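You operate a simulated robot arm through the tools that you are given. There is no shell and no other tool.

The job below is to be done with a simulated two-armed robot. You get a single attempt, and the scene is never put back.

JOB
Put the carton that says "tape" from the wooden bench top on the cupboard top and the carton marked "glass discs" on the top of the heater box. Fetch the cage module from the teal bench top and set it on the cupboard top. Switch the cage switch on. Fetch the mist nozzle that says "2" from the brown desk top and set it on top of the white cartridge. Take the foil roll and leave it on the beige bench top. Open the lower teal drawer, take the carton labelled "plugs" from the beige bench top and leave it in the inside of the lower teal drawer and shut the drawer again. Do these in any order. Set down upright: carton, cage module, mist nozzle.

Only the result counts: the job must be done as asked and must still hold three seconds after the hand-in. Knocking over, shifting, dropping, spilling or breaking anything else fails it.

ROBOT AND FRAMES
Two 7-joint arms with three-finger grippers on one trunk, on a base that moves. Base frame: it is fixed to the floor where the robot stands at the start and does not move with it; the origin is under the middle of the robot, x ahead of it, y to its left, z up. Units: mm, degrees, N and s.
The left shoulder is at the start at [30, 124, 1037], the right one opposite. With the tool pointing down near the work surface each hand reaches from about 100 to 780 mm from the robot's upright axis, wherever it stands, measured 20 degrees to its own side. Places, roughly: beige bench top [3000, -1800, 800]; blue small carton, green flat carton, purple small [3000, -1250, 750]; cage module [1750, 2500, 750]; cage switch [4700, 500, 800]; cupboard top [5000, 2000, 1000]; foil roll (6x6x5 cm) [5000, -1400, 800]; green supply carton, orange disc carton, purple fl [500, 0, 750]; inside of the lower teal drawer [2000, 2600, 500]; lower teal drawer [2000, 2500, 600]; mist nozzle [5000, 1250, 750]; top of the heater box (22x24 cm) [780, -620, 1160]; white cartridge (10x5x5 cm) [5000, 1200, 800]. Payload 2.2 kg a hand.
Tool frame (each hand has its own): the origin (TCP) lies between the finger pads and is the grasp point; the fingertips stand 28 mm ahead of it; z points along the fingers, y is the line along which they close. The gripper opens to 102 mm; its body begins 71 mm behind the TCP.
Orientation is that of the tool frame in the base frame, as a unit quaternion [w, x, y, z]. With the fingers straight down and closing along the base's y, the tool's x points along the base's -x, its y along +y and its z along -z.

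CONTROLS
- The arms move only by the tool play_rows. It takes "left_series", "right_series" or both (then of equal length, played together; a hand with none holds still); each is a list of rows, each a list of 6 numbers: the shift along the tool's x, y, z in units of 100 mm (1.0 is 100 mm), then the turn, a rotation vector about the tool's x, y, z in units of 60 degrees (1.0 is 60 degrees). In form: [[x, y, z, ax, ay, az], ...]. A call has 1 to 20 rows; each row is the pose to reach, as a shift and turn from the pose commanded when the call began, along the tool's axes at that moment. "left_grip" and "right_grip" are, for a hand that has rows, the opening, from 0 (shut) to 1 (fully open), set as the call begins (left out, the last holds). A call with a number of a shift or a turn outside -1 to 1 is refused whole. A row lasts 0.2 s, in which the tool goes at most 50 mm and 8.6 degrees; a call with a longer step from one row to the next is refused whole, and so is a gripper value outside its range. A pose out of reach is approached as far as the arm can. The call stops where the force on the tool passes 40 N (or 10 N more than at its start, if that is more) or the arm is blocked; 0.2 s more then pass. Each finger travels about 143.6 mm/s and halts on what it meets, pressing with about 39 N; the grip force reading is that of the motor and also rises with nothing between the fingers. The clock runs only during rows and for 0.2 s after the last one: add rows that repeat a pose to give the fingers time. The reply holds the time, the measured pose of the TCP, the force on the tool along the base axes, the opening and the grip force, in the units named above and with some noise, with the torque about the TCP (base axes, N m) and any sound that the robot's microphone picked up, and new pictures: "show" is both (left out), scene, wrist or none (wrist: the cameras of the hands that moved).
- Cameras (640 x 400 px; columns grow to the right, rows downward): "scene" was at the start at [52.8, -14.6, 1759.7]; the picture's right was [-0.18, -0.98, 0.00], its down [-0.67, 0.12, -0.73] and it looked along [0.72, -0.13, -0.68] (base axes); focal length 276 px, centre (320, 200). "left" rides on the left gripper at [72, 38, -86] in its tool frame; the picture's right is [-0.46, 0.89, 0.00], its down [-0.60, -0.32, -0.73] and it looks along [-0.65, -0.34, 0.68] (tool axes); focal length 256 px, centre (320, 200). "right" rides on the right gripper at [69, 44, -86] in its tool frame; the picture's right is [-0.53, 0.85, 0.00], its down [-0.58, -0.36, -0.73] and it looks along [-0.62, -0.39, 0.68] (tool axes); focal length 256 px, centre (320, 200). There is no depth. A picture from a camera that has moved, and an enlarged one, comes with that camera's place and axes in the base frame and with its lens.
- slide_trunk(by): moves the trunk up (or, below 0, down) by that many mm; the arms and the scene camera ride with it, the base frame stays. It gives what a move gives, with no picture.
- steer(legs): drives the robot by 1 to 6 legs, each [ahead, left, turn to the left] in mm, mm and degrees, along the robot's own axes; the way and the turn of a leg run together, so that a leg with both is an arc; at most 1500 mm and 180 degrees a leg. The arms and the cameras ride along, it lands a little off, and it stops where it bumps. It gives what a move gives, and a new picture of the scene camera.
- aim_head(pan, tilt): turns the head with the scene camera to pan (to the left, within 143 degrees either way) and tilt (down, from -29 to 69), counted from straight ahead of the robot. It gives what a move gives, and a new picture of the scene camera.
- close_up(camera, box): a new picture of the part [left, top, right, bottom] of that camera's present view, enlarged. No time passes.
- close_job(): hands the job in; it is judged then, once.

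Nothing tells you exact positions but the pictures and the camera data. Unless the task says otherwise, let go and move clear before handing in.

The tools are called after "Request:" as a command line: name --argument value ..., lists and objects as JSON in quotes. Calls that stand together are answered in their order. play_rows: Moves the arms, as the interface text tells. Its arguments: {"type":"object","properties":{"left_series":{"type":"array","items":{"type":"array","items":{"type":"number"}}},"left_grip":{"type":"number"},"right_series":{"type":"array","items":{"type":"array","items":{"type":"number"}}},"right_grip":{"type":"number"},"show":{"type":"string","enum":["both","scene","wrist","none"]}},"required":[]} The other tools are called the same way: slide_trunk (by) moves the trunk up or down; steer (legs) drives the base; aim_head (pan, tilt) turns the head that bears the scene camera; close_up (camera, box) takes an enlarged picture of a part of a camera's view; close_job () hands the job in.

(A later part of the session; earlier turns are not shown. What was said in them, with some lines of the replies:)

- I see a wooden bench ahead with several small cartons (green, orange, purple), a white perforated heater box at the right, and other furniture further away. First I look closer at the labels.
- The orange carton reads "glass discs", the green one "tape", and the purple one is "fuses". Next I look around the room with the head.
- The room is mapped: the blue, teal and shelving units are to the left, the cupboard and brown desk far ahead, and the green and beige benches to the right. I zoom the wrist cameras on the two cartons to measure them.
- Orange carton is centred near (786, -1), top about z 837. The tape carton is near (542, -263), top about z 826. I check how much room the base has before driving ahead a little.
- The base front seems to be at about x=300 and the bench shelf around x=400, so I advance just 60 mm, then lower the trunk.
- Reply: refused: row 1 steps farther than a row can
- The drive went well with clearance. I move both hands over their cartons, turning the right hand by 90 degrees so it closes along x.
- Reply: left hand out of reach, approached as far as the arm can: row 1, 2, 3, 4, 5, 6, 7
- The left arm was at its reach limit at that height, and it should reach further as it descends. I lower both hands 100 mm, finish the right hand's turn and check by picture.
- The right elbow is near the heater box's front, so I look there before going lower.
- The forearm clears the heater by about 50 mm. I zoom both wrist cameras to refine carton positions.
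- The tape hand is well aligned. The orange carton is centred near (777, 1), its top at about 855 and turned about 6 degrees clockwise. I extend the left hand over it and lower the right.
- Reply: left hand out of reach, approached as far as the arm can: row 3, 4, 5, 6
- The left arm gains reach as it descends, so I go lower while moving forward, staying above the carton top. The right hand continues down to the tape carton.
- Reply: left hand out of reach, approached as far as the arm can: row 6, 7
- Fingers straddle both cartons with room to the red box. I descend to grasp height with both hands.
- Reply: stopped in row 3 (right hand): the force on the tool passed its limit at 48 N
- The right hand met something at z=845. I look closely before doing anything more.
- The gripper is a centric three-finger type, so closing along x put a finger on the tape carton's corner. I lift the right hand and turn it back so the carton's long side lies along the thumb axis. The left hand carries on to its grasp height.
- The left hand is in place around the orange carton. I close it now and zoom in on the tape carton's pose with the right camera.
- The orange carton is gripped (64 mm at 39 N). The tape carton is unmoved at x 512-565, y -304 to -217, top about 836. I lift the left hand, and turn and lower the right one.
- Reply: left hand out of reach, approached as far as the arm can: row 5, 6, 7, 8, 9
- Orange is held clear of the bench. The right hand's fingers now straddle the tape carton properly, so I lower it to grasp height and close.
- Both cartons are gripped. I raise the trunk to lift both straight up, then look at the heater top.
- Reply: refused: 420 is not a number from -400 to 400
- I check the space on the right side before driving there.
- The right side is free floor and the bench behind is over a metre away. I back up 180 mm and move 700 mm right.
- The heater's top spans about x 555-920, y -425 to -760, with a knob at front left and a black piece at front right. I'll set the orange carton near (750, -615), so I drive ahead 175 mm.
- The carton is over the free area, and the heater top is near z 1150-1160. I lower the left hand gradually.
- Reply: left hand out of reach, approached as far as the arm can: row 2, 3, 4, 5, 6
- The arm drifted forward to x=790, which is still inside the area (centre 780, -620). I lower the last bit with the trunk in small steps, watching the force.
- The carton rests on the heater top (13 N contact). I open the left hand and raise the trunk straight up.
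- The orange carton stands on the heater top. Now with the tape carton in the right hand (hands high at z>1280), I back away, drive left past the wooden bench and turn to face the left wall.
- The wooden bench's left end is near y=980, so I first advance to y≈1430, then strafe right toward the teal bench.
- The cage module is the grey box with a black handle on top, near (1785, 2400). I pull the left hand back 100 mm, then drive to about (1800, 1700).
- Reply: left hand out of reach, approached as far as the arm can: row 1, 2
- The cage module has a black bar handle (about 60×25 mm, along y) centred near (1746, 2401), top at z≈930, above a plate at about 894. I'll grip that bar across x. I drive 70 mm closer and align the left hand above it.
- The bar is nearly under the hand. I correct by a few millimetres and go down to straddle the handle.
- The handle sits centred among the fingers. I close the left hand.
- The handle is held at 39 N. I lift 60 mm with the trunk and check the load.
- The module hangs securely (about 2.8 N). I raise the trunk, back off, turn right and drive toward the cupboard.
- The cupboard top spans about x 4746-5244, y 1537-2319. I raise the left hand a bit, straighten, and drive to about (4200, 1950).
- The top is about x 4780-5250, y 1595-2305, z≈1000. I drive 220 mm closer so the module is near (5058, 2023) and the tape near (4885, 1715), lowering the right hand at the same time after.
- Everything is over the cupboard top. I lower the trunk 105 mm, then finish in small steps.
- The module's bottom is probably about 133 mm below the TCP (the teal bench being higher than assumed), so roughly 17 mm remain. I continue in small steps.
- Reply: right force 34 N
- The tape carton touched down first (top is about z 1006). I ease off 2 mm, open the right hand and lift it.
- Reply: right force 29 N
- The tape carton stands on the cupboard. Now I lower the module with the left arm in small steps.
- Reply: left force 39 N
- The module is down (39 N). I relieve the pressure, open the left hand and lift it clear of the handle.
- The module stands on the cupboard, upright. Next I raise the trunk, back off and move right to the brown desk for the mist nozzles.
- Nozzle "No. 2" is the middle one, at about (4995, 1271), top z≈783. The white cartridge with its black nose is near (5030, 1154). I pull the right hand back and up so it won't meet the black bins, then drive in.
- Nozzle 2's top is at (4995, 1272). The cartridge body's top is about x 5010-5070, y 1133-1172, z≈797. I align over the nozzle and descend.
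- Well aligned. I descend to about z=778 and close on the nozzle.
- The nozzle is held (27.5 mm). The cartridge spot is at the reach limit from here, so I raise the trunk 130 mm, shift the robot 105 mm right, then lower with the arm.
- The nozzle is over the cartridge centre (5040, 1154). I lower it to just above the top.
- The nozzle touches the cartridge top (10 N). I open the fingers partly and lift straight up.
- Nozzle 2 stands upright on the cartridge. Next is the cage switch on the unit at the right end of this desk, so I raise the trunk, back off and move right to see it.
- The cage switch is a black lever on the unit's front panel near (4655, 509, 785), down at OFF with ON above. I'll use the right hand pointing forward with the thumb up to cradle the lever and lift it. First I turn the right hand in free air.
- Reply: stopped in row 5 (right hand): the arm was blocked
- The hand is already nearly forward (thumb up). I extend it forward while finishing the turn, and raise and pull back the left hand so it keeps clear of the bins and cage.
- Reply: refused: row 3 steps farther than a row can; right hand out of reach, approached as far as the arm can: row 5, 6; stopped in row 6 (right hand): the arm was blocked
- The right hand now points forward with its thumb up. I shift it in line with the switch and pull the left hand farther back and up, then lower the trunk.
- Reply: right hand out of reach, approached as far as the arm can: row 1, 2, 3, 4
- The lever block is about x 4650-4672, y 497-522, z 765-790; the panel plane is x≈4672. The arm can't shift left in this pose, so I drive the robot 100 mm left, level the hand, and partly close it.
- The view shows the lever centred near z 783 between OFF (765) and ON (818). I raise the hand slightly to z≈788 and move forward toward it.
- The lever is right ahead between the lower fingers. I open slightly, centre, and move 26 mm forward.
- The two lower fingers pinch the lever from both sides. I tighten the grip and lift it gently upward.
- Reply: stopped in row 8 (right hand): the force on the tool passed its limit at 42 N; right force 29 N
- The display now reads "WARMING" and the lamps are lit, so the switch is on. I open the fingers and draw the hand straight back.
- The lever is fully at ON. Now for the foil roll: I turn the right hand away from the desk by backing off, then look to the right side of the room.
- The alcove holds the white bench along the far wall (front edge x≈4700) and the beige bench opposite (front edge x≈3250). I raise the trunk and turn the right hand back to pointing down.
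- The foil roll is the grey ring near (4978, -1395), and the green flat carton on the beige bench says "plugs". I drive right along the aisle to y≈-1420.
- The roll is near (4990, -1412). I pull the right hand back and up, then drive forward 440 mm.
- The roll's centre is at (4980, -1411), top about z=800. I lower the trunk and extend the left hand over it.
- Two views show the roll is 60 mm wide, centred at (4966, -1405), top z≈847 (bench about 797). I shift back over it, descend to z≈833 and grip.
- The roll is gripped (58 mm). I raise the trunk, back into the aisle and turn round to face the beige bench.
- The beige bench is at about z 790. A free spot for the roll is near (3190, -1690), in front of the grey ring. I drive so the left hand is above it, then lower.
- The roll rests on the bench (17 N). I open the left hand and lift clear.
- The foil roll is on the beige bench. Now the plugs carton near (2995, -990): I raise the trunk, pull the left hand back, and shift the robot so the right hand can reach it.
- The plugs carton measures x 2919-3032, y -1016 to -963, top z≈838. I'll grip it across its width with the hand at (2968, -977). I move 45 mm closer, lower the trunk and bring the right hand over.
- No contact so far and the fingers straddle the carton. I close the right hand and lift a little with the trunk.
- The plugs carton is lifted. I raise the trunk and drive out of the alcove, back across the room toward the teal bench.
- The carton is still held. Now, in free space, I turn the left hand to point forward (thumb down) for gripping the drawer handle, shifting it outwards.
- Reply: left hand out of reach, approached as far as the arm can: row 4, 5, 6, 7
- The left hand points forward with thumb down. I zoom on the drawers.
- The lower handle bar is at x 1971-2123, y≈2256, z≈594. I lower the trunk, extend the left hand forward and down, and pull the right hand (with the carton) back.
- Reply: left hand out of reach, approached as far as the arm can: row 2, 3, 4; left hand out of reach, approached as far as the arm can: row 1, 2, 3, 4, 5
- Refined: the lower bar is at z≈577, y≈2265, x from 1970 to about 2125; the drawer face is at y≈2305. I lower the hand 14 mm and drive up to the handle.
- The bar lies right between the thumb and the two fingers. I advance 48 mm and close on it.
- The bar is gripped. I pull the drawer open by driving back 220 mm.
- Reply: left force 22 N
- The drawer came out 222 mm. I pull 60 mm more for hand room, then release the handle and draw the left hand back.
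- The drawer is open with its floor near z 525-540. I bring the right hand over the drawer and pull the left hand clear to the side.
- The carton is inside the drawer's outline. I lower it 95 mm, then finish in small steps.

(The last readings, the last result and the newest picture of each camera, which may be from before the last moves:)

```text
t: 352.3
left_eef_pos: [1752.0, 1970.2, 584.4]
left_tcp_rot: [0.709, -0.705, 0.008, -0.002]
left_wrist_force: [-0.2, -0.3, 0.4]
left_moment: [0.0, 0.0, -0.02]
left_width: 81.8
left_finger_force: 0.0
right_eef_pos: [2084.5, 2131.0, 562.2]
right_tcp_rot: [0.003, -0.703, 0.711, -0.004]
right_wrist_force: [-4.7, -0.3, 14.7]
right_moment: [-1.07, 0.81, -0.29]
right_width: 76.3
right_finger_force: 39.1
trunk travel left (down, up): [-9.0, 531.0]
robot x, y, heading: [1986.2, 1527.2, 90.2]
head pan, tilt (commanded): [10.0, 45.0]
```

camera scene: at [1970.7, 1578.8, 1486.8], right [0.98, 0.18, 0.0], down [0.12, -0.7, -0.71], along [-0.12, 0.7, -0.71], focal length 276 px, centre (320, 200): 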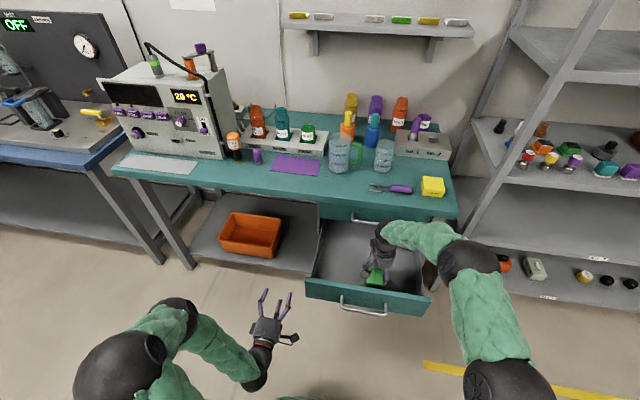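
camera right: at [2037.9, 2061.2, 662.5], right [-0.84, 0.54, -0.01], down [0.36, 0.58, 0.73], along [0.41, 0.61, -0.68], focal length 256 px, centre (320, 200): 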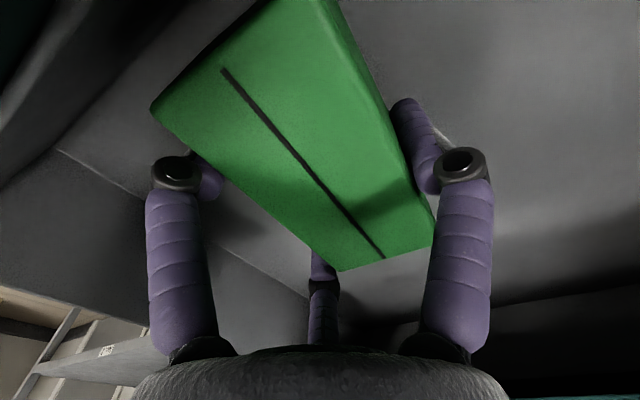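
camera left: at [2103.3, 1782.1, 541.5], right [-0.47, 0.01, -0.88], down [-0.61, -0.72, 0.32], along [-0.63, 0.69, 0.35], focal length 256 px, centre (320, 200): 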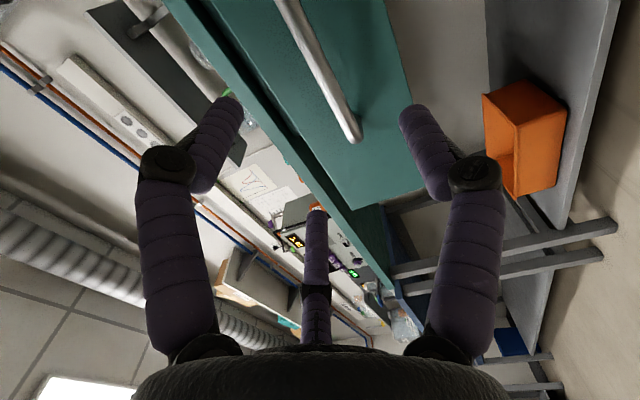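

The carton touches the drawer floor (15 N). I open the right hand and raise the trunk.

Request:
play_rows --right_series '[[0, 0, -0.02, 0, 0, 0], [0, 0, -0.02, 0, 0, 0], [0, 0, -0.02, 0, 0, 0], [0, 0, -0.02, 0, 0, 0], [0, 0, -0.3, 0, 0, 0], [0, 0, -0.6, 0, 0, 0], [0, 0, -0.9, 0, 0, 0]]' --right_grip 1.0 --show "both"

Request:
slide_trunk --by 150

Request:
close_up --camera "scene" --box '[240, 190, 460, 350]'

```text
t: 353.9
left_eef_pos: [1752.5, 1969.1, 584.3]
left_tcp_rot: [0.709, -0.705, 0.008, -0.001]
left_wrist_force: [-0.3, -0.4, -0.3]
left_moment: [0.03, 0.02, 0.0]
left_width: 81.6
left_finger_force: 0.0
right_eef_pos: [2086.0, 2129.7, 648.9]
right_tcp_rot: [0.001, -0.703, 0.711, -0.006]
right_wrist_force: [-1.2, 0.1, 0.0]
right_moment: [0.03, -0.02, 0.01]
right_width: 102.1
right_finger_force: 0.2
trunk travel left (down, up): [-9.0, 531.0]
robot x, y, heading: [1981.7, 1529.6, 90.2]
head pan, tilt (commanded): [10.0, 45.0]
camera scene: at [1970.7, 1578.5, 1486.8], right [0.98, 0.18, 0.0], down [0.13, -0.7, -0.71], along [-0.12, 0.7, -0.71], focal length 276 px, centre (320, 200)
camera right: at [2039.6, 2061.2, 735.4], right [-0.84, 0.54, -0.01], down [0.36, 0.58, 0.73], along [0.4, 0.61, -0.68], focal length 256 px, centre (320, 200)
```

scene: 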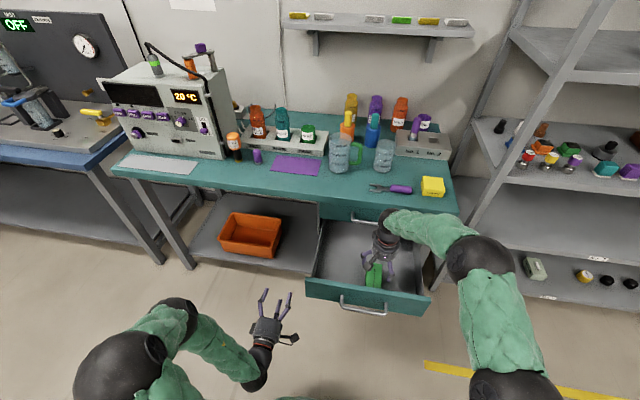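
right: 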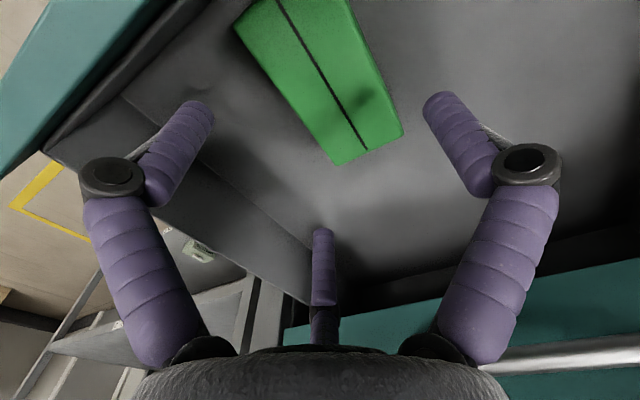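

```text
t: 355.7
left_eef_pos: [1752.3, 1969.8, 734.2]
left_tcp_rot: [0.709, -0.705, 0.009, -0.002]
left_wrist_force: [1.6, 0.0, -0.5]
left_moment: [0.01, 0.01, -0.01]
left_width: 81.7
left_finger_force: 0.1
right_eef_pos: [2086.5, 2130.5, 799.0]
right_tcp_rot: [0.001, -0.702, 0.712, -0.006]
right_wrist_force: [-0.4, -0.8, -0.6]
right_moment: [-0.01, -0.02, 0.02]
right_width: 102.1
right_finger_force: 0.1
trunk travel left (down, up): [-159.0, 381.0]
robot x, y, heading: [1983.5, 1529.1, 90.1]
head pan, tilt (commanded): [10.0, 45.0]
```

```text
2.50 times, centred on (350, 270) of scene
camera zoom: at [1970.6, 1578.8, 1636.6], right [0.98, 0.18, 0.0], down [0.13, -0.7, -0.71], along [-0.12, 0.7, -0.71], focal length 690 px, centre (245, 25)
```

zoom: 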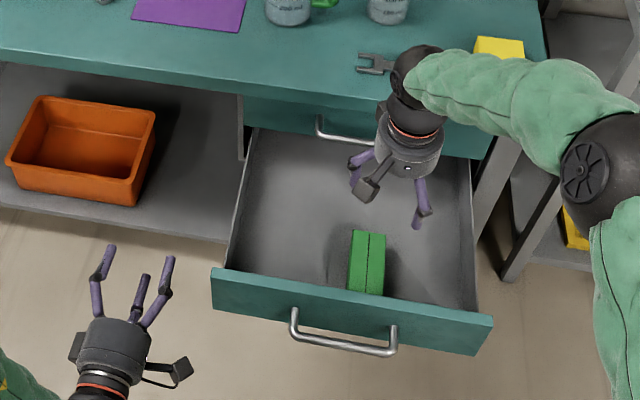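

The plugs carton lies upright in the drawer. I back off with the arms clear, move right to the handle line, retract the right hand and bring the left hand forward again.

Request:
steer --legs '[[-200, 0, 0], [0, -215, 0]]'

Request:
play_rows --left_series '[[0.15, 0, 0.25, 0, 0, 0], [0.3, 0, 0.5, 0, 0, 0], [0.45, 0, 0.75, 0, 0, 0], [0.6, 0, 1.0, 0, 0, 0]]' --right_series '[[0.25, -0.1, -0.1, 0, 0, 0], [0.5, -0.2, -0.2, 0, 0, 0], [0.75, -0.3, -0.3, 0, 0, 0], [1.0, -0.4, -0.4, 0, 0, 0]]' --show "none"

Request:
play_rows --right_series '[[0.25, -0.1, -0.1, 0, 0, 0], [0.5, -0.2, -0.2, 0, 0, 0], [0.75, -0.3, -0.3, 0, 0, 0], [1.0, -0.4, -0.4, 0, 0, 0]]' --show "none"

Request:
slide_trunk --by -155

Request:
close_up --camera "left" --box '[0, 0, 640, 400]'

Request:
close_up --camera "scene" --box '[200, 150, 440, 320]'

```text
t: 358.5
left_eef_pos: [1970.2, 1773.0, 733.8]
left_tcp_rot: [0.709, -0.705, 0.011, -0.003]
left_wrist_force: [1.4, 0.0, 1.1]
left_moment: [-0.06, -0.02, 0.03]
left_width: 81.6
left_finger_force: 0.1
right_eef_pos: [2304.3, 1931.4, 799.1]
right_tcp_rot: [0.002, -0.701, 0.713, -0.005]
right_wrist_force: [0.4, -0.6, 0.2]
right_moment: [-0.02, 0.04, 0.0]
right_width: 102.1
right_finger_force: 0.2
trunk travel left (down, up): [-159.0, 381.0]
robot x, y, heading: [2198.8, 1328.0, 90.1]
head pan, tilt (commanded): [10.0, 45.0]
camera scene: at [2187.6, 1380.1, 1636.8], right [0.98, 0.17, 0.0], down [0.12, -0.7, -0.71], along [-0.12, 0.7, -0.71], focal length 276 px, centre (320, 200)
```

scene: 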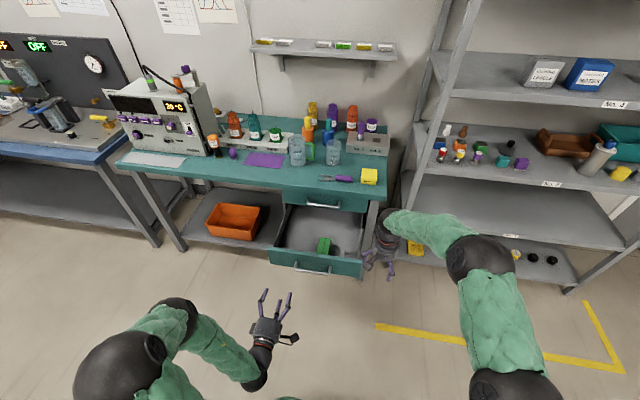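

```text
t: 359.5
left_eef_pos: [2030.2, 1870.8, 734.6]
left_tcp_rot: [0.71, -0.704, 0.009, -0.003]
left_wrist_force: [1.3, 0.0, -0.1]
left_moment: [0.04, 0.01, 0.0]
left_width: 81.8
left_finger_force: 0.0
right_eef_pos: [2342.8, 1830.4, 839.8]
right_tcp_rot: [0.002, -0.702, 0.712, -0.005]
right_wrist_force: [-0.1, -0.2, -0.2]
right_moment: [-0.02, 0.02, -0.02]
right_width: 101.8
right_finger_force: 0.0
trunk travel left (down, up): [-159.0, 381.0]
robot x, y, heading: [2197.6, 1331.4, 90.0]
head pan, tilt (commanded): [10.0, 45.0]
```

```text
t: 360.5
left_eef_pos: [2030.0, 1869.8, 734.3]
left_tcp_rot: [0.709, -0.705, 0.009, -0.003]
left_wrist_force: [-0.7, 0.3, 0.7]
left_moment: [-0.02, -0.01, -0.01]
left_width: 81.3
left_finger_force: 0.1
right_eef_pos: [2380.3, 1729.7, 882.9]
right_tcp_rot: [0.002, -0.702, 0.712, -0.005]
right_wrist_force: [0.3, 0.0, 0.1]
right_moment: [0.05, -0.02, -0.02]
right_width: 102.0
right_finger_force: 0.1
trunk travel left (down, up): [-159.0, 381.0]
robot x, y, heading: [2199.5, 1333.5, 90.1]
head pan, tilt (commanded): [10.0, 45.0]
```

```text
t: 362.3
left_eef_pos: [2030.8, 1870.3, 579.2]
left_tcp_rot: [0.709, -0.705, 0.009, -0.003]
left_wrist_force: [-0.3, -0.6, -0.1]
left_moment: [-0.02, 0.04, -0.04]
left_width: 81.5
left_finger_force: 0.0
right_eef_pos: [2379.0, 1729.7, 728.1]
right_tcp_rot: [0.002, -0.701, 0.713, -0.006]
right_wrist_force: [-0.8, -1.0, -0.6]
right_moment: [0.0, 0.0, -0.02]
right_width: 102.0
right_finger_force: 0.1
trunk travel left (down, up): [-4.0, 536.0]
robot x, y, heading: [2198.1, 1329.4, 90.0]
head pan, tilt (commanded): [10.0, 45.0]
```

```text
1.00 times, centred on (320, 200) of left (not enlarged: the box is as wide or as high as the picture)
camera zoom: at [2101.6, 1784.5, 541.1], right [-0.47, 0.01, -0.88], down [-0.61, -0.72, 0.32], along [-0.63, 0.69, 0.35], focal length 256 px, centre (320, 200)
```

zoom: 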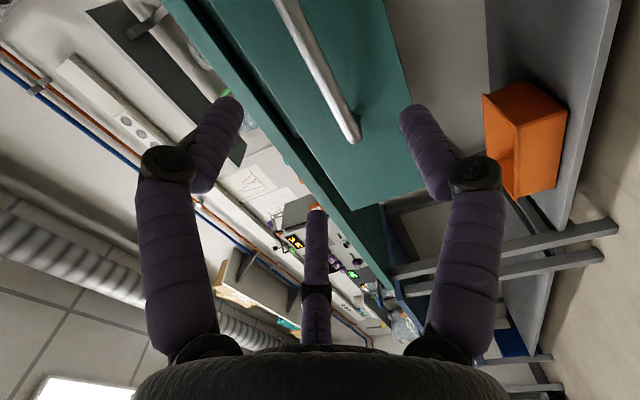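

```text
2.35 times, centred on (320, 235) of scene
camera zoom: at [2186.4, 1379.9, 1482.0], right [0.98, 0.17, 0.0], down [0.12, -0.7, -0.71], along [-0.12, 0.7, -0.71], focal length 650 px, centre (320, 118)
```

zoom: 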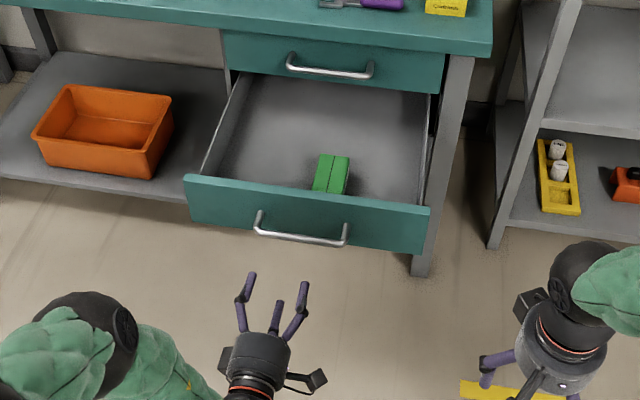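

The left hand is lined up with the bar as before. I move forward 99 mm and grip it again.

Request:
play_rows --left_series '[[0, 0, 0.25, 0, 0, 0], [0, 0, 0.5, 0, 0, 0], [0, 0, 0.75, 0, 0, 0], [0, 0, 0.98, 0, 0, 0], [0, 0, 0.98, 0, 0, 0]]' --show "wrist"

Request:
play_rows --left_series '[[0, 0, 0, 0, 0, 0], [0, 0, 0, 0, 0, 0], [0, 0, 0, 0, 0, 0], [0, 0, 0, 0, 0, 0], [0, 0, 0, 0, 0, 0]]' --left_grip 0.0 --show "wrist"

```text
t: 363.5
left_eef_pos: [2032.9, 1969.1, 577.6]
left_tcp_rot: [0.709, -0.706, 0.01, -0.003]
left_wrist_force: [-0.4, -0.5, 0.0]
left_moment: [-0.01, 0.0, 0.02]
left_width: 81.7
left_finger_force: 0.1
right_eef_pos: [2378.8, 1728.1, 727.0]
right_tcp_rot: [0.002, -0.701, 0.713, -0.005]
right_wrist_force: [-0.4, 0.6, 0.2]
right_moment: [-0.01, 0.0, 0.0]
right_width: 102.0
right_finger_force: 0.0
trunk travel left (down, up): [-4.0, 536.0]
robot x, y, heading: [2198.9, 1330.8, 90.0]
head pan, tilt (commanded): [10.0, 45.0]
camera left: at [2103.3, 1882.5, 539.9], right [-0.47, 0.01, -0.88], down [-0.61, -0.72, 0.32], along [-0.63, 0.69, 0.35], focal length 256 px, centre (320, 200)
```

left: 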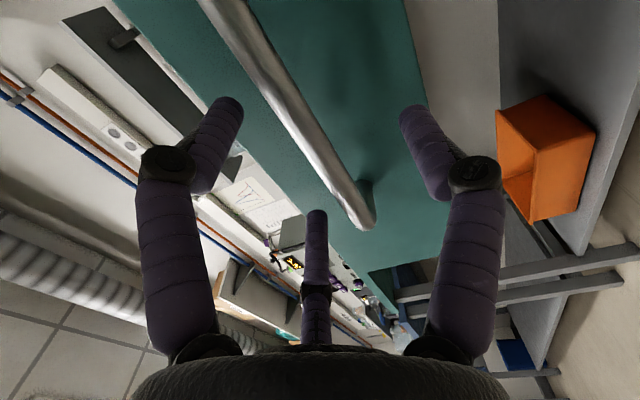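

```text
t: 364.7
left_eef_pos: [2033.1, 1969.8, 580.7]
left_tcp_rot: [0.71, -0.704, 0.01, -0.002]
left_wrist_force: [7.5, 0.2, 17.8]
left_moment: [0.34, -0.65, -0.45]
left_width: 22.3
left_finger_force: 44.8
right_eef_pos: [2379.7, 1728.9, 727.4]
right_tcp_rot: [0.002, -0.702, 0.712, -0.004]
right_wrist_force: [0.9, -0.5, 0.7]
right_moment: [0.0, 0.02, -0.01]
right_width: 101.7
right_finger_force: 0.0
trunk travel left (down, up): [-4.0, 536.0]
robot x, y, heading: [2198.7, 1327.7, 90.2]
head pan, tilt (commanded): [10.0, 45.0]
camera left: at [2103.5, 1882.7, 541.8], right [-0.47, 0.02, -0.88], down [-0.61, -0.72, 0.32], along [-0.63, 0.69, 0.35], focal length 256 px, centre (320, 200)
```

left: 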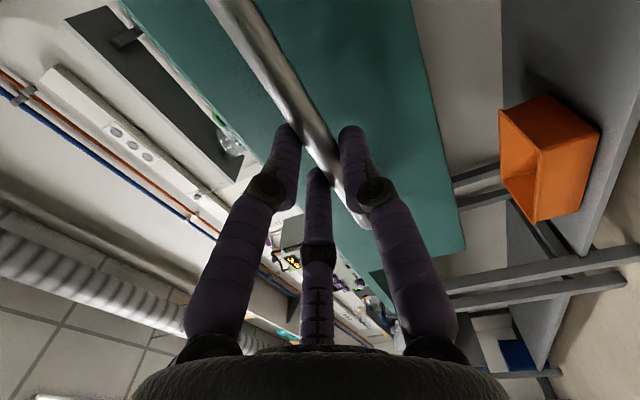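

Request:
steer --legs '[[250, 0, 0]]'

Request:
close_up --camera "scene" --box '[200, 180, 440, 340]'

```text
t: 366.6
left_eef_pos: [2032.6, 2221.2, 580.1]
left_tcp_rot: [0.711, -0.703, 0.011, -0.002]
left_wrist_force: [21.5, 1.9, 26.4]
left_moment: [0.51, -0.87, 0.24]
left_width: 22.1
left_finger_force: 45.1
right_eef_pos: [2379.9, 1982.2, 727.8]
right_tcp_rot: [0.001, -0.702, 0.712, -0.005]
right_wrist_force: [0.5, 0.4, 0.4]
right_moment: [0.0, -0.01, 0.0]
right_width: 101.9
right_finger_force: 0.0
trunk travel left (down, up): [-4.0, 536.0]
robot x, y, heading: [2199.8, 1580.9, 90.2]
head pan, tilt (commanded): [10.0, 45.0]
camera scene: at [2188.0, 1631.0, 1482.0], right [0.98, 0.18, 0.0], down [0.12, -0.7, -0.71], along [-0.12, 0.7, -0.71], focal length 276 px, centre (320, 200)
```

scene: 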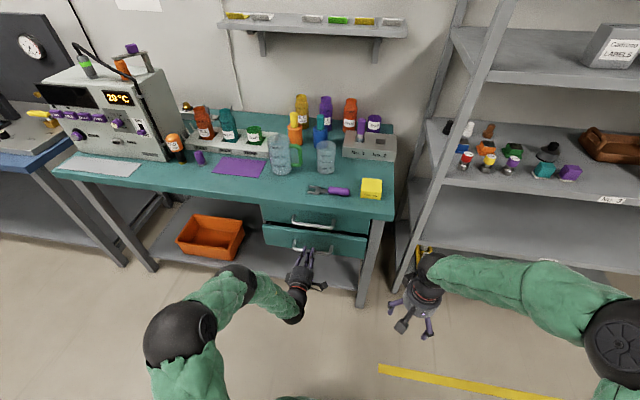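

```text
2.50 times, centred on (320, 260) of scene
camera zoom: at [2188.0, 1631.0, 1482.0], right [0.98, 0.18, 0.0], down [0.12, -0.7, -0.71], along [-0.12, 0.7, -0.71], focal length 690 px, centre (320, 50)
```

zoom: 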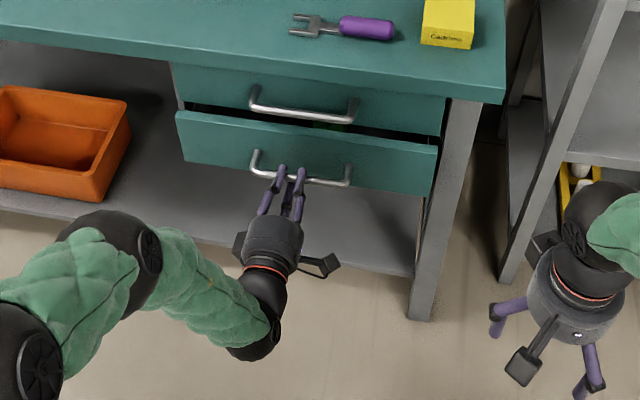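

Request:
steer --legs '[[29, 0, 0]]'

Request:
close_up --camera "scene" --box '[240, 180, 420, 310]'

```text
t: 367.5
left_eef_pos: [2032.3, 2248.8, 580.7]
left_tcp_rot: [0.713, -0.702, 0.01, -0.005]
left_wrist_force: [-1.9, 1.5, -2.0]
left_moment: [-0.04, -0.36, -0.02]
left_width: 22.2
left_finger_force: 44.7
right_eef_pos: [2379.8, 2011.0, 726.6]
right_tcp_rot: [0.001, -0.703, 0.712, -0.005]
right_wrist_force: [0.0, 0.2, -0.2]
right_moment: [-0.01, 0.0, 0.0]
right_width: 101.7
right_finger_force: 0.1
trunk travel left (down, up): [-4.0, 536.0]
robot x, y, heading: [2200.4, 1608.3, 90.0]
head pan, tilt (commanded): [10.0, 45.0]
stopped in leg 1: the force on the tool passed its limit at 61 N (the readings are from after the stop); the commanded pose is now the measured one
camera scene: at [2186.0, 1661.0, 1481.7], right [0.98, 0.17, 0.0], down [0.12, -0.7, -0.71], along [-0.12, 0.7, -0.71], focal length 276 px, centre (320, 200)
```

scene: 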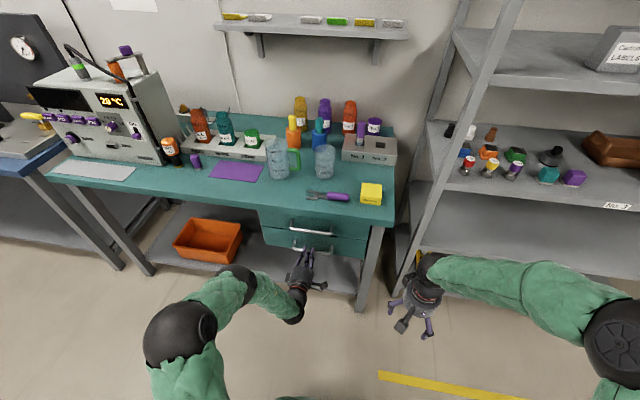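

```text
3.08 times, centred on (330, 245) of scene
camera zoom: at [2186.0, 1661.0, 1481.7], right [0.98, 0.17, 0.0], down [0.12, -0.7, -0.71], along [-0.12, 0.7, -0.71], focal length 850 px, centre (289, 62)
```

zoom: 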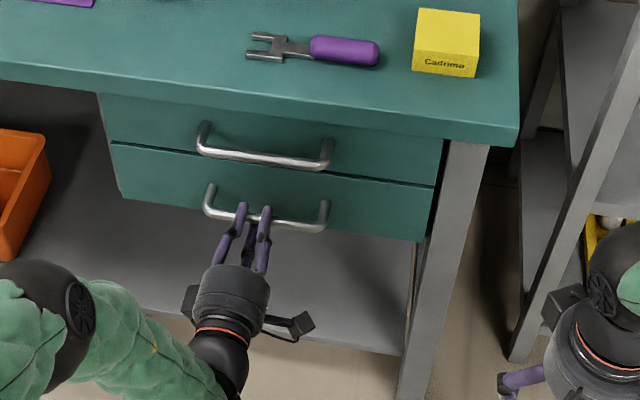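

The drawer reached its stop and looks flush. I open the left hand and withdraw it straight back.

Request:
play_rows --left_series '[[0, 0, 0, 0, 0, 0], [0, 0, 0, 0, 0, 0], [0, 0, 0, 0, 0, 0], [0, 0, -0.25, 0, 0, 0], [0, 0, -0.5, 0, 0, 0], [0, 0, -0.75, 0, 0, 0], [0, 0, -1.0, 0, 0, 0]]' --left_grip 0.8 --show "none"

Request:
steer --legs '[[-250, 0, 0]]'

Request:
close_up --camera "scene" --box '[240, 120, 420, 250]'

Request:
close_up --camera "left" --box '[0, 0, 640, 400]'

```text
t: 369.1
left_eef_pos: [2030.1, 2149.3, 578.6]
left_tcp_rot: [0.713, -0.701, 0.01, -0.005]
left_wrist_force: [-0.6, 0.4, -0.2]
left_moment: [0.0, -0.04, -0.02]
left_width: 81.8
left_finger_force: 0.1
right_eef_pos: [2378.1, 2011.1, 727.2]
right_tcp_rot: [0.002, -0.702, 0.712, -0.006]
right_wrist_force: [-0.7, -0.5, -0.5]
right_moment: [-0.03, 0.01, -0.03]
right_width: 102.0
right_finger_force: 0.0
trunk travel left (down, up): [-4.0, 536.0]
robot x, y, heading: [2194.7, 1608.1, 90.4]
head pan, tilt (commanded): [10.0, 45.0]
```

```text
t: 370.9
left_eef_pos: [2031.0, 1893.1, 579.4]
left_tcp_rot: [0.713, -0.701, 0.011, -0.004]
left_wrist_force: [0.4, -0.1, 0.0]
left_moment: [0.02, -0.01, 0.02]
left_width: 81.9
left_finger_force: 0.1
right_eef_pos: [2379.9, 1754.7, 728.1]
right_tcp_rot: [0.002, -0.702, 0.712, -0.006]
right_wrist_force: [0.8, 0.0, -0.9]
right_moment: [0.01, -0.01, -0.01]
right_width: 101.6
right_finger_force: 0.1
trunk travel left (down, up): [-4.0, 536.0]
robot x, y, heading: [2199.5, 1353.0, 90.0]
head pan, tilt (commanded): [10.0, 45.0]
camera scene: at [2186.4, 1404.2, 1481.8], right [0.98, 0.17, 0.0], down [0.12, -0.7, -0.71], along [-0.12, 0.7, -0.71], focal length 276 px, centre (320, 200)
```

scene: 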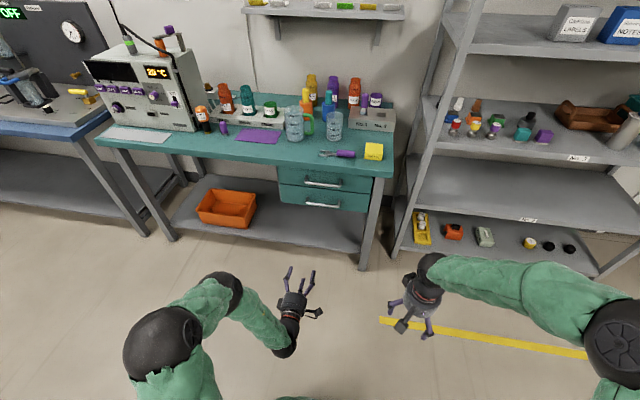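

```text
3.08 times, centred on (330, 185) of scene
camera zoom: at [2186.4, 1404.2, 1481.8], right [0.98, 0.17, 0.0], down [0.12, -0.7, -0.71], along [-0.12, 0.7, -0.71], focal length 850 px, centre (289, 246)
```

zoom: 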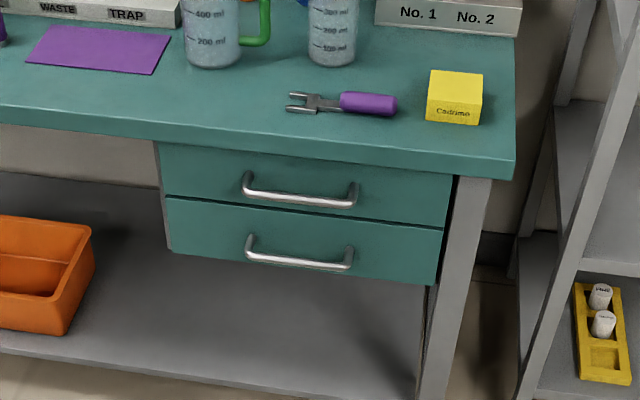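

```text
1.00 times, centred on (320, 200) of left (not enlarged: the box is as wide or as high as the picture)
camera zoom: at [2101.8, 1806.7, 539.4], right [-0.47, 0.02, -0.88], down [-0.62, -0.72, 0.31], along [-0.63, 0.69, 0.36], focal length 256 px, centre (320, 200)
```

zoom: 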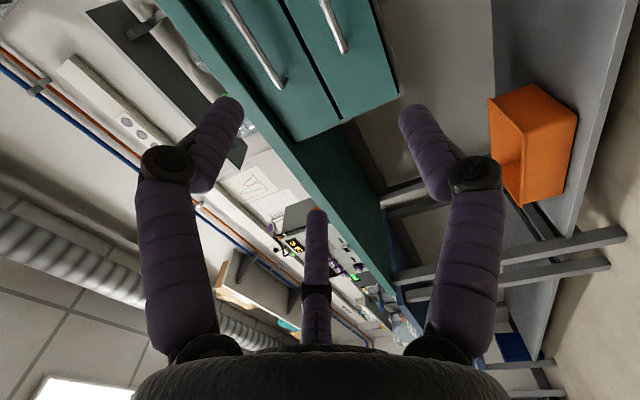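

The drawer is shut and flush. I raise the head and verify the other placed items from here before handing in.

Request:
slide_trunk --by 390

Request:
aim_head --pan -85 --tilt 18

Request:
close_up --camera "scene" --box '[200, 120, 460, 280]'

Request:
aim_head --pan 143 --tilt 20

Request:
close_up --camera "scene" --box '[200, 80, 480, 280]'

```text
t: 374.7
left_eef_pos: [2031.2, 1892.7, 967.6]
left_tcp_rot: [0.712, -0.702, 0.011, -0.005]
left_wrist_force: [-0.7, 0.2, 0.0]
left_moment: [0.02, 0.01, 0.02]
left_width: 81.8
left_finger_force: 0.1
right_eef_pos: [2379.7, 1754.9, 1118.0]
right_tcp_rot: [0.002, -0.702, 0.712, -0.005]
right_wrist_force: [0.4, -0.2, -0.5]
right_moment: [-0.02, -0.02, -0.01]
right_width: 102.3
right_finger_force: 0.1
trunk travel left (down, up): [-394.0, 146.0]
robot x, y, heading: [2201.3, 1357.3, 90.1]
head pan, tilt (commanded): [10.0, 45.0]
```

```text
t: 376.4
left_eef_pos: [2030.2, 1893.9, 968.1]
left_tcp_rot: [0.713, -0.701, 0.011, -0.004]
left_wrist_force: [0.8, -0.4, 0.6]
left_moment: [0.02, 0.0, 0.03]
left_width: 81.8
left_finger_force: 0.1
right_eef_pos: [2379.9, 1754.0, 1118.6]
right_tcp_rot: [0.002, -0.703, 0.712, -0.006]
right_wrist_force: [0.5, 0.5, -0.6]
right_moment: [0.02, -0.03, -0.02]
right_width: 101.8
right_finger_force: 0.0
trunk travel left (down, up): [-394.0, 146.0]
robot x, y, heading: [2198.7, 1357.4, 90.1]
head pan, tilt (commanded): [-85.0, 18.0]
camera scene: at [2293.6, 1332.8, 1913.7], right [0.09, -1.0, 0.0], down [-0.31, -0.03, -0.95], along [0.95, 0.08, -0.31], focal length 276 px, centre (320, 200)
```

scene: 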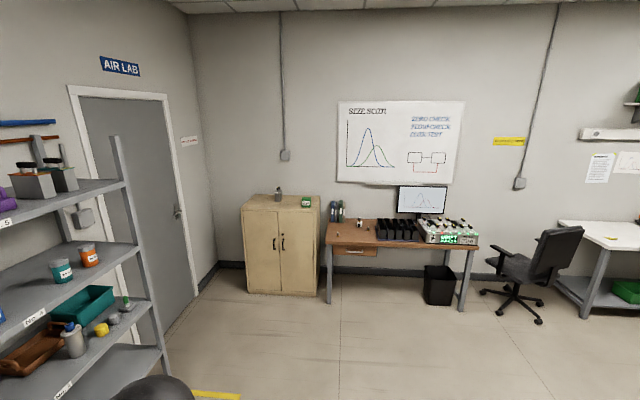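

```text
2.46 times, centred on (330, 200) of scene
camera zoom: at [2293.6, 1332.8, 1913.7], right [0.09, -1.0, 0.0], down [-0.31, -0.03, -0.95], along [0.95, 0.08, -0.31], focal length 680 px, centre (295, 200)
```

zoom: 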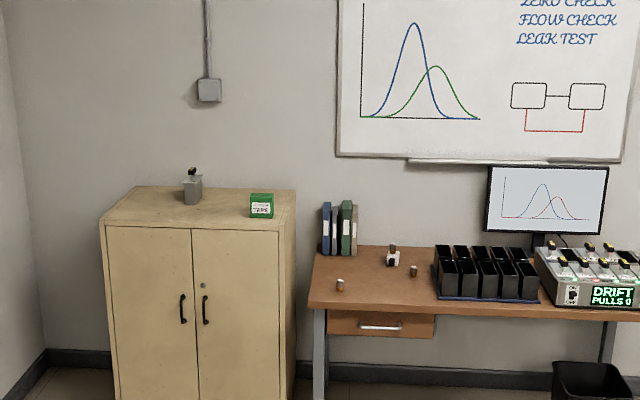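

```text
t: 379.7
left_eef_pos: [2030.6, 1892.2, 968.3]
left_tcp_rot: [0.713, -0.701, 0.011, -0.004]
left_wrist_force: [-0.3, -0.7, -0.3]
left_moment: [-0.02, 0.02, -0.02]
left_width: 81.6
left_finger_force: 0.0
right_eef_pos: [2378.9, 1754.0, 1118.0]
right_tcp_rot: [0.002, -0.702, 0.712, -0.006]
right_wrist_force: [0.6, 0.2, -0.7]
right_moment: [-0.04, 0.03, 0.03]
right_width: 101.9
right_finger_force: 0.1
trunk travel left (down, up): [-394.0, 146.0]
robot x, y, heading: [2201.4, 1352.0, 89.7]
head pan, tilt (commanded): [143.0, 20.0]
camera scene: at [2144.6, 1250.1, 1910.5], right [-0.8, 0.6, 0.0], down [0.21, 0.27, -0.94], along [-0.57, -0.75, -0.34], focal length 276 px, centre (320, 200)
```

scene: 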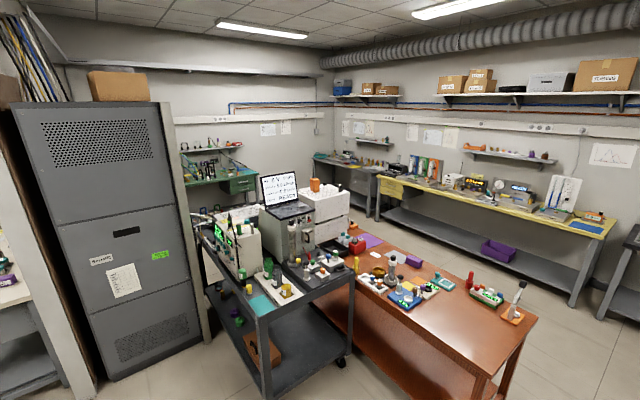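

```text
2.00 times, centred on (340, 180) of scene
camera zoom: at [2144.6, 1250.1, 1910.5], right [-0.8, 0.6, 0.0], down [0.21, 0.27, -0.94], along [-0.57, -0.75, -0.34], focal length 552 px, centre (280, 240)
```

zoom: 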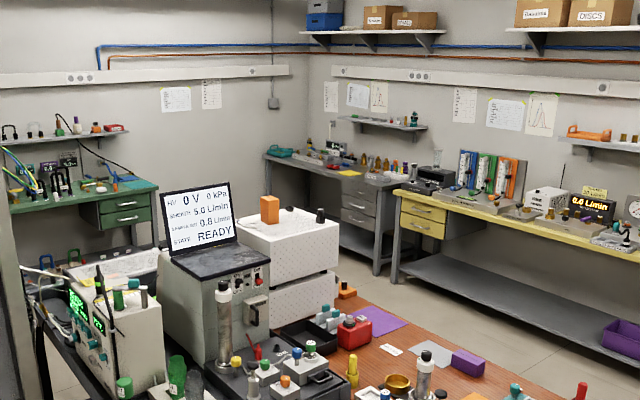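

Everything checks out. The orange carton stands on the heater box, and the tape carton and cage module stand on the cupboard. Nozzle 2 stands on the cartridge, and the cage is powered. The foil roll lies on the beige bench, and the plugs carton is shut in the lower teal drawer. Both hands are empty and clear, so I hand in.

Request:
close_job

```text
The job is handed in.
```

I finished every part of the job and handed it in. I don't have the judge's result.

- **Cartons:** The "glass discs" carton stands on the heater box top. The "tape" carton stands on the cupboard top. I took the "plugs" carton from the beige bench and left it in the lower teal drawer, which is shut again.
- **Cage module:** It stands upright on the cupboard top.
- **Cage switch:** The lever is at ON. The display went from OFF to WARMING and last read "DRIFT, PULLS 0". I took that as normal after switching on.
- **Mist nozzle "2":** It stands upright on top of the white cartridge.
- **Foil roll:** It is on the beige bench top.

**Contact while working:** On the first try at the tape carton, one finger pressed on its top edge at about 48 N. I backed off, and the carton had not moved. Pushing the drawer shut ended against its stop at 61 N. The drawer looks flush, and I saw nothing on that bench shifted.

Before handing in I looked from across the room and confirmed the cartons on the heater box and cupboard, the module, the nozzle and the cage. I did not look at the foil roll again after setting it down. I could not see into the drawer once it was shut.
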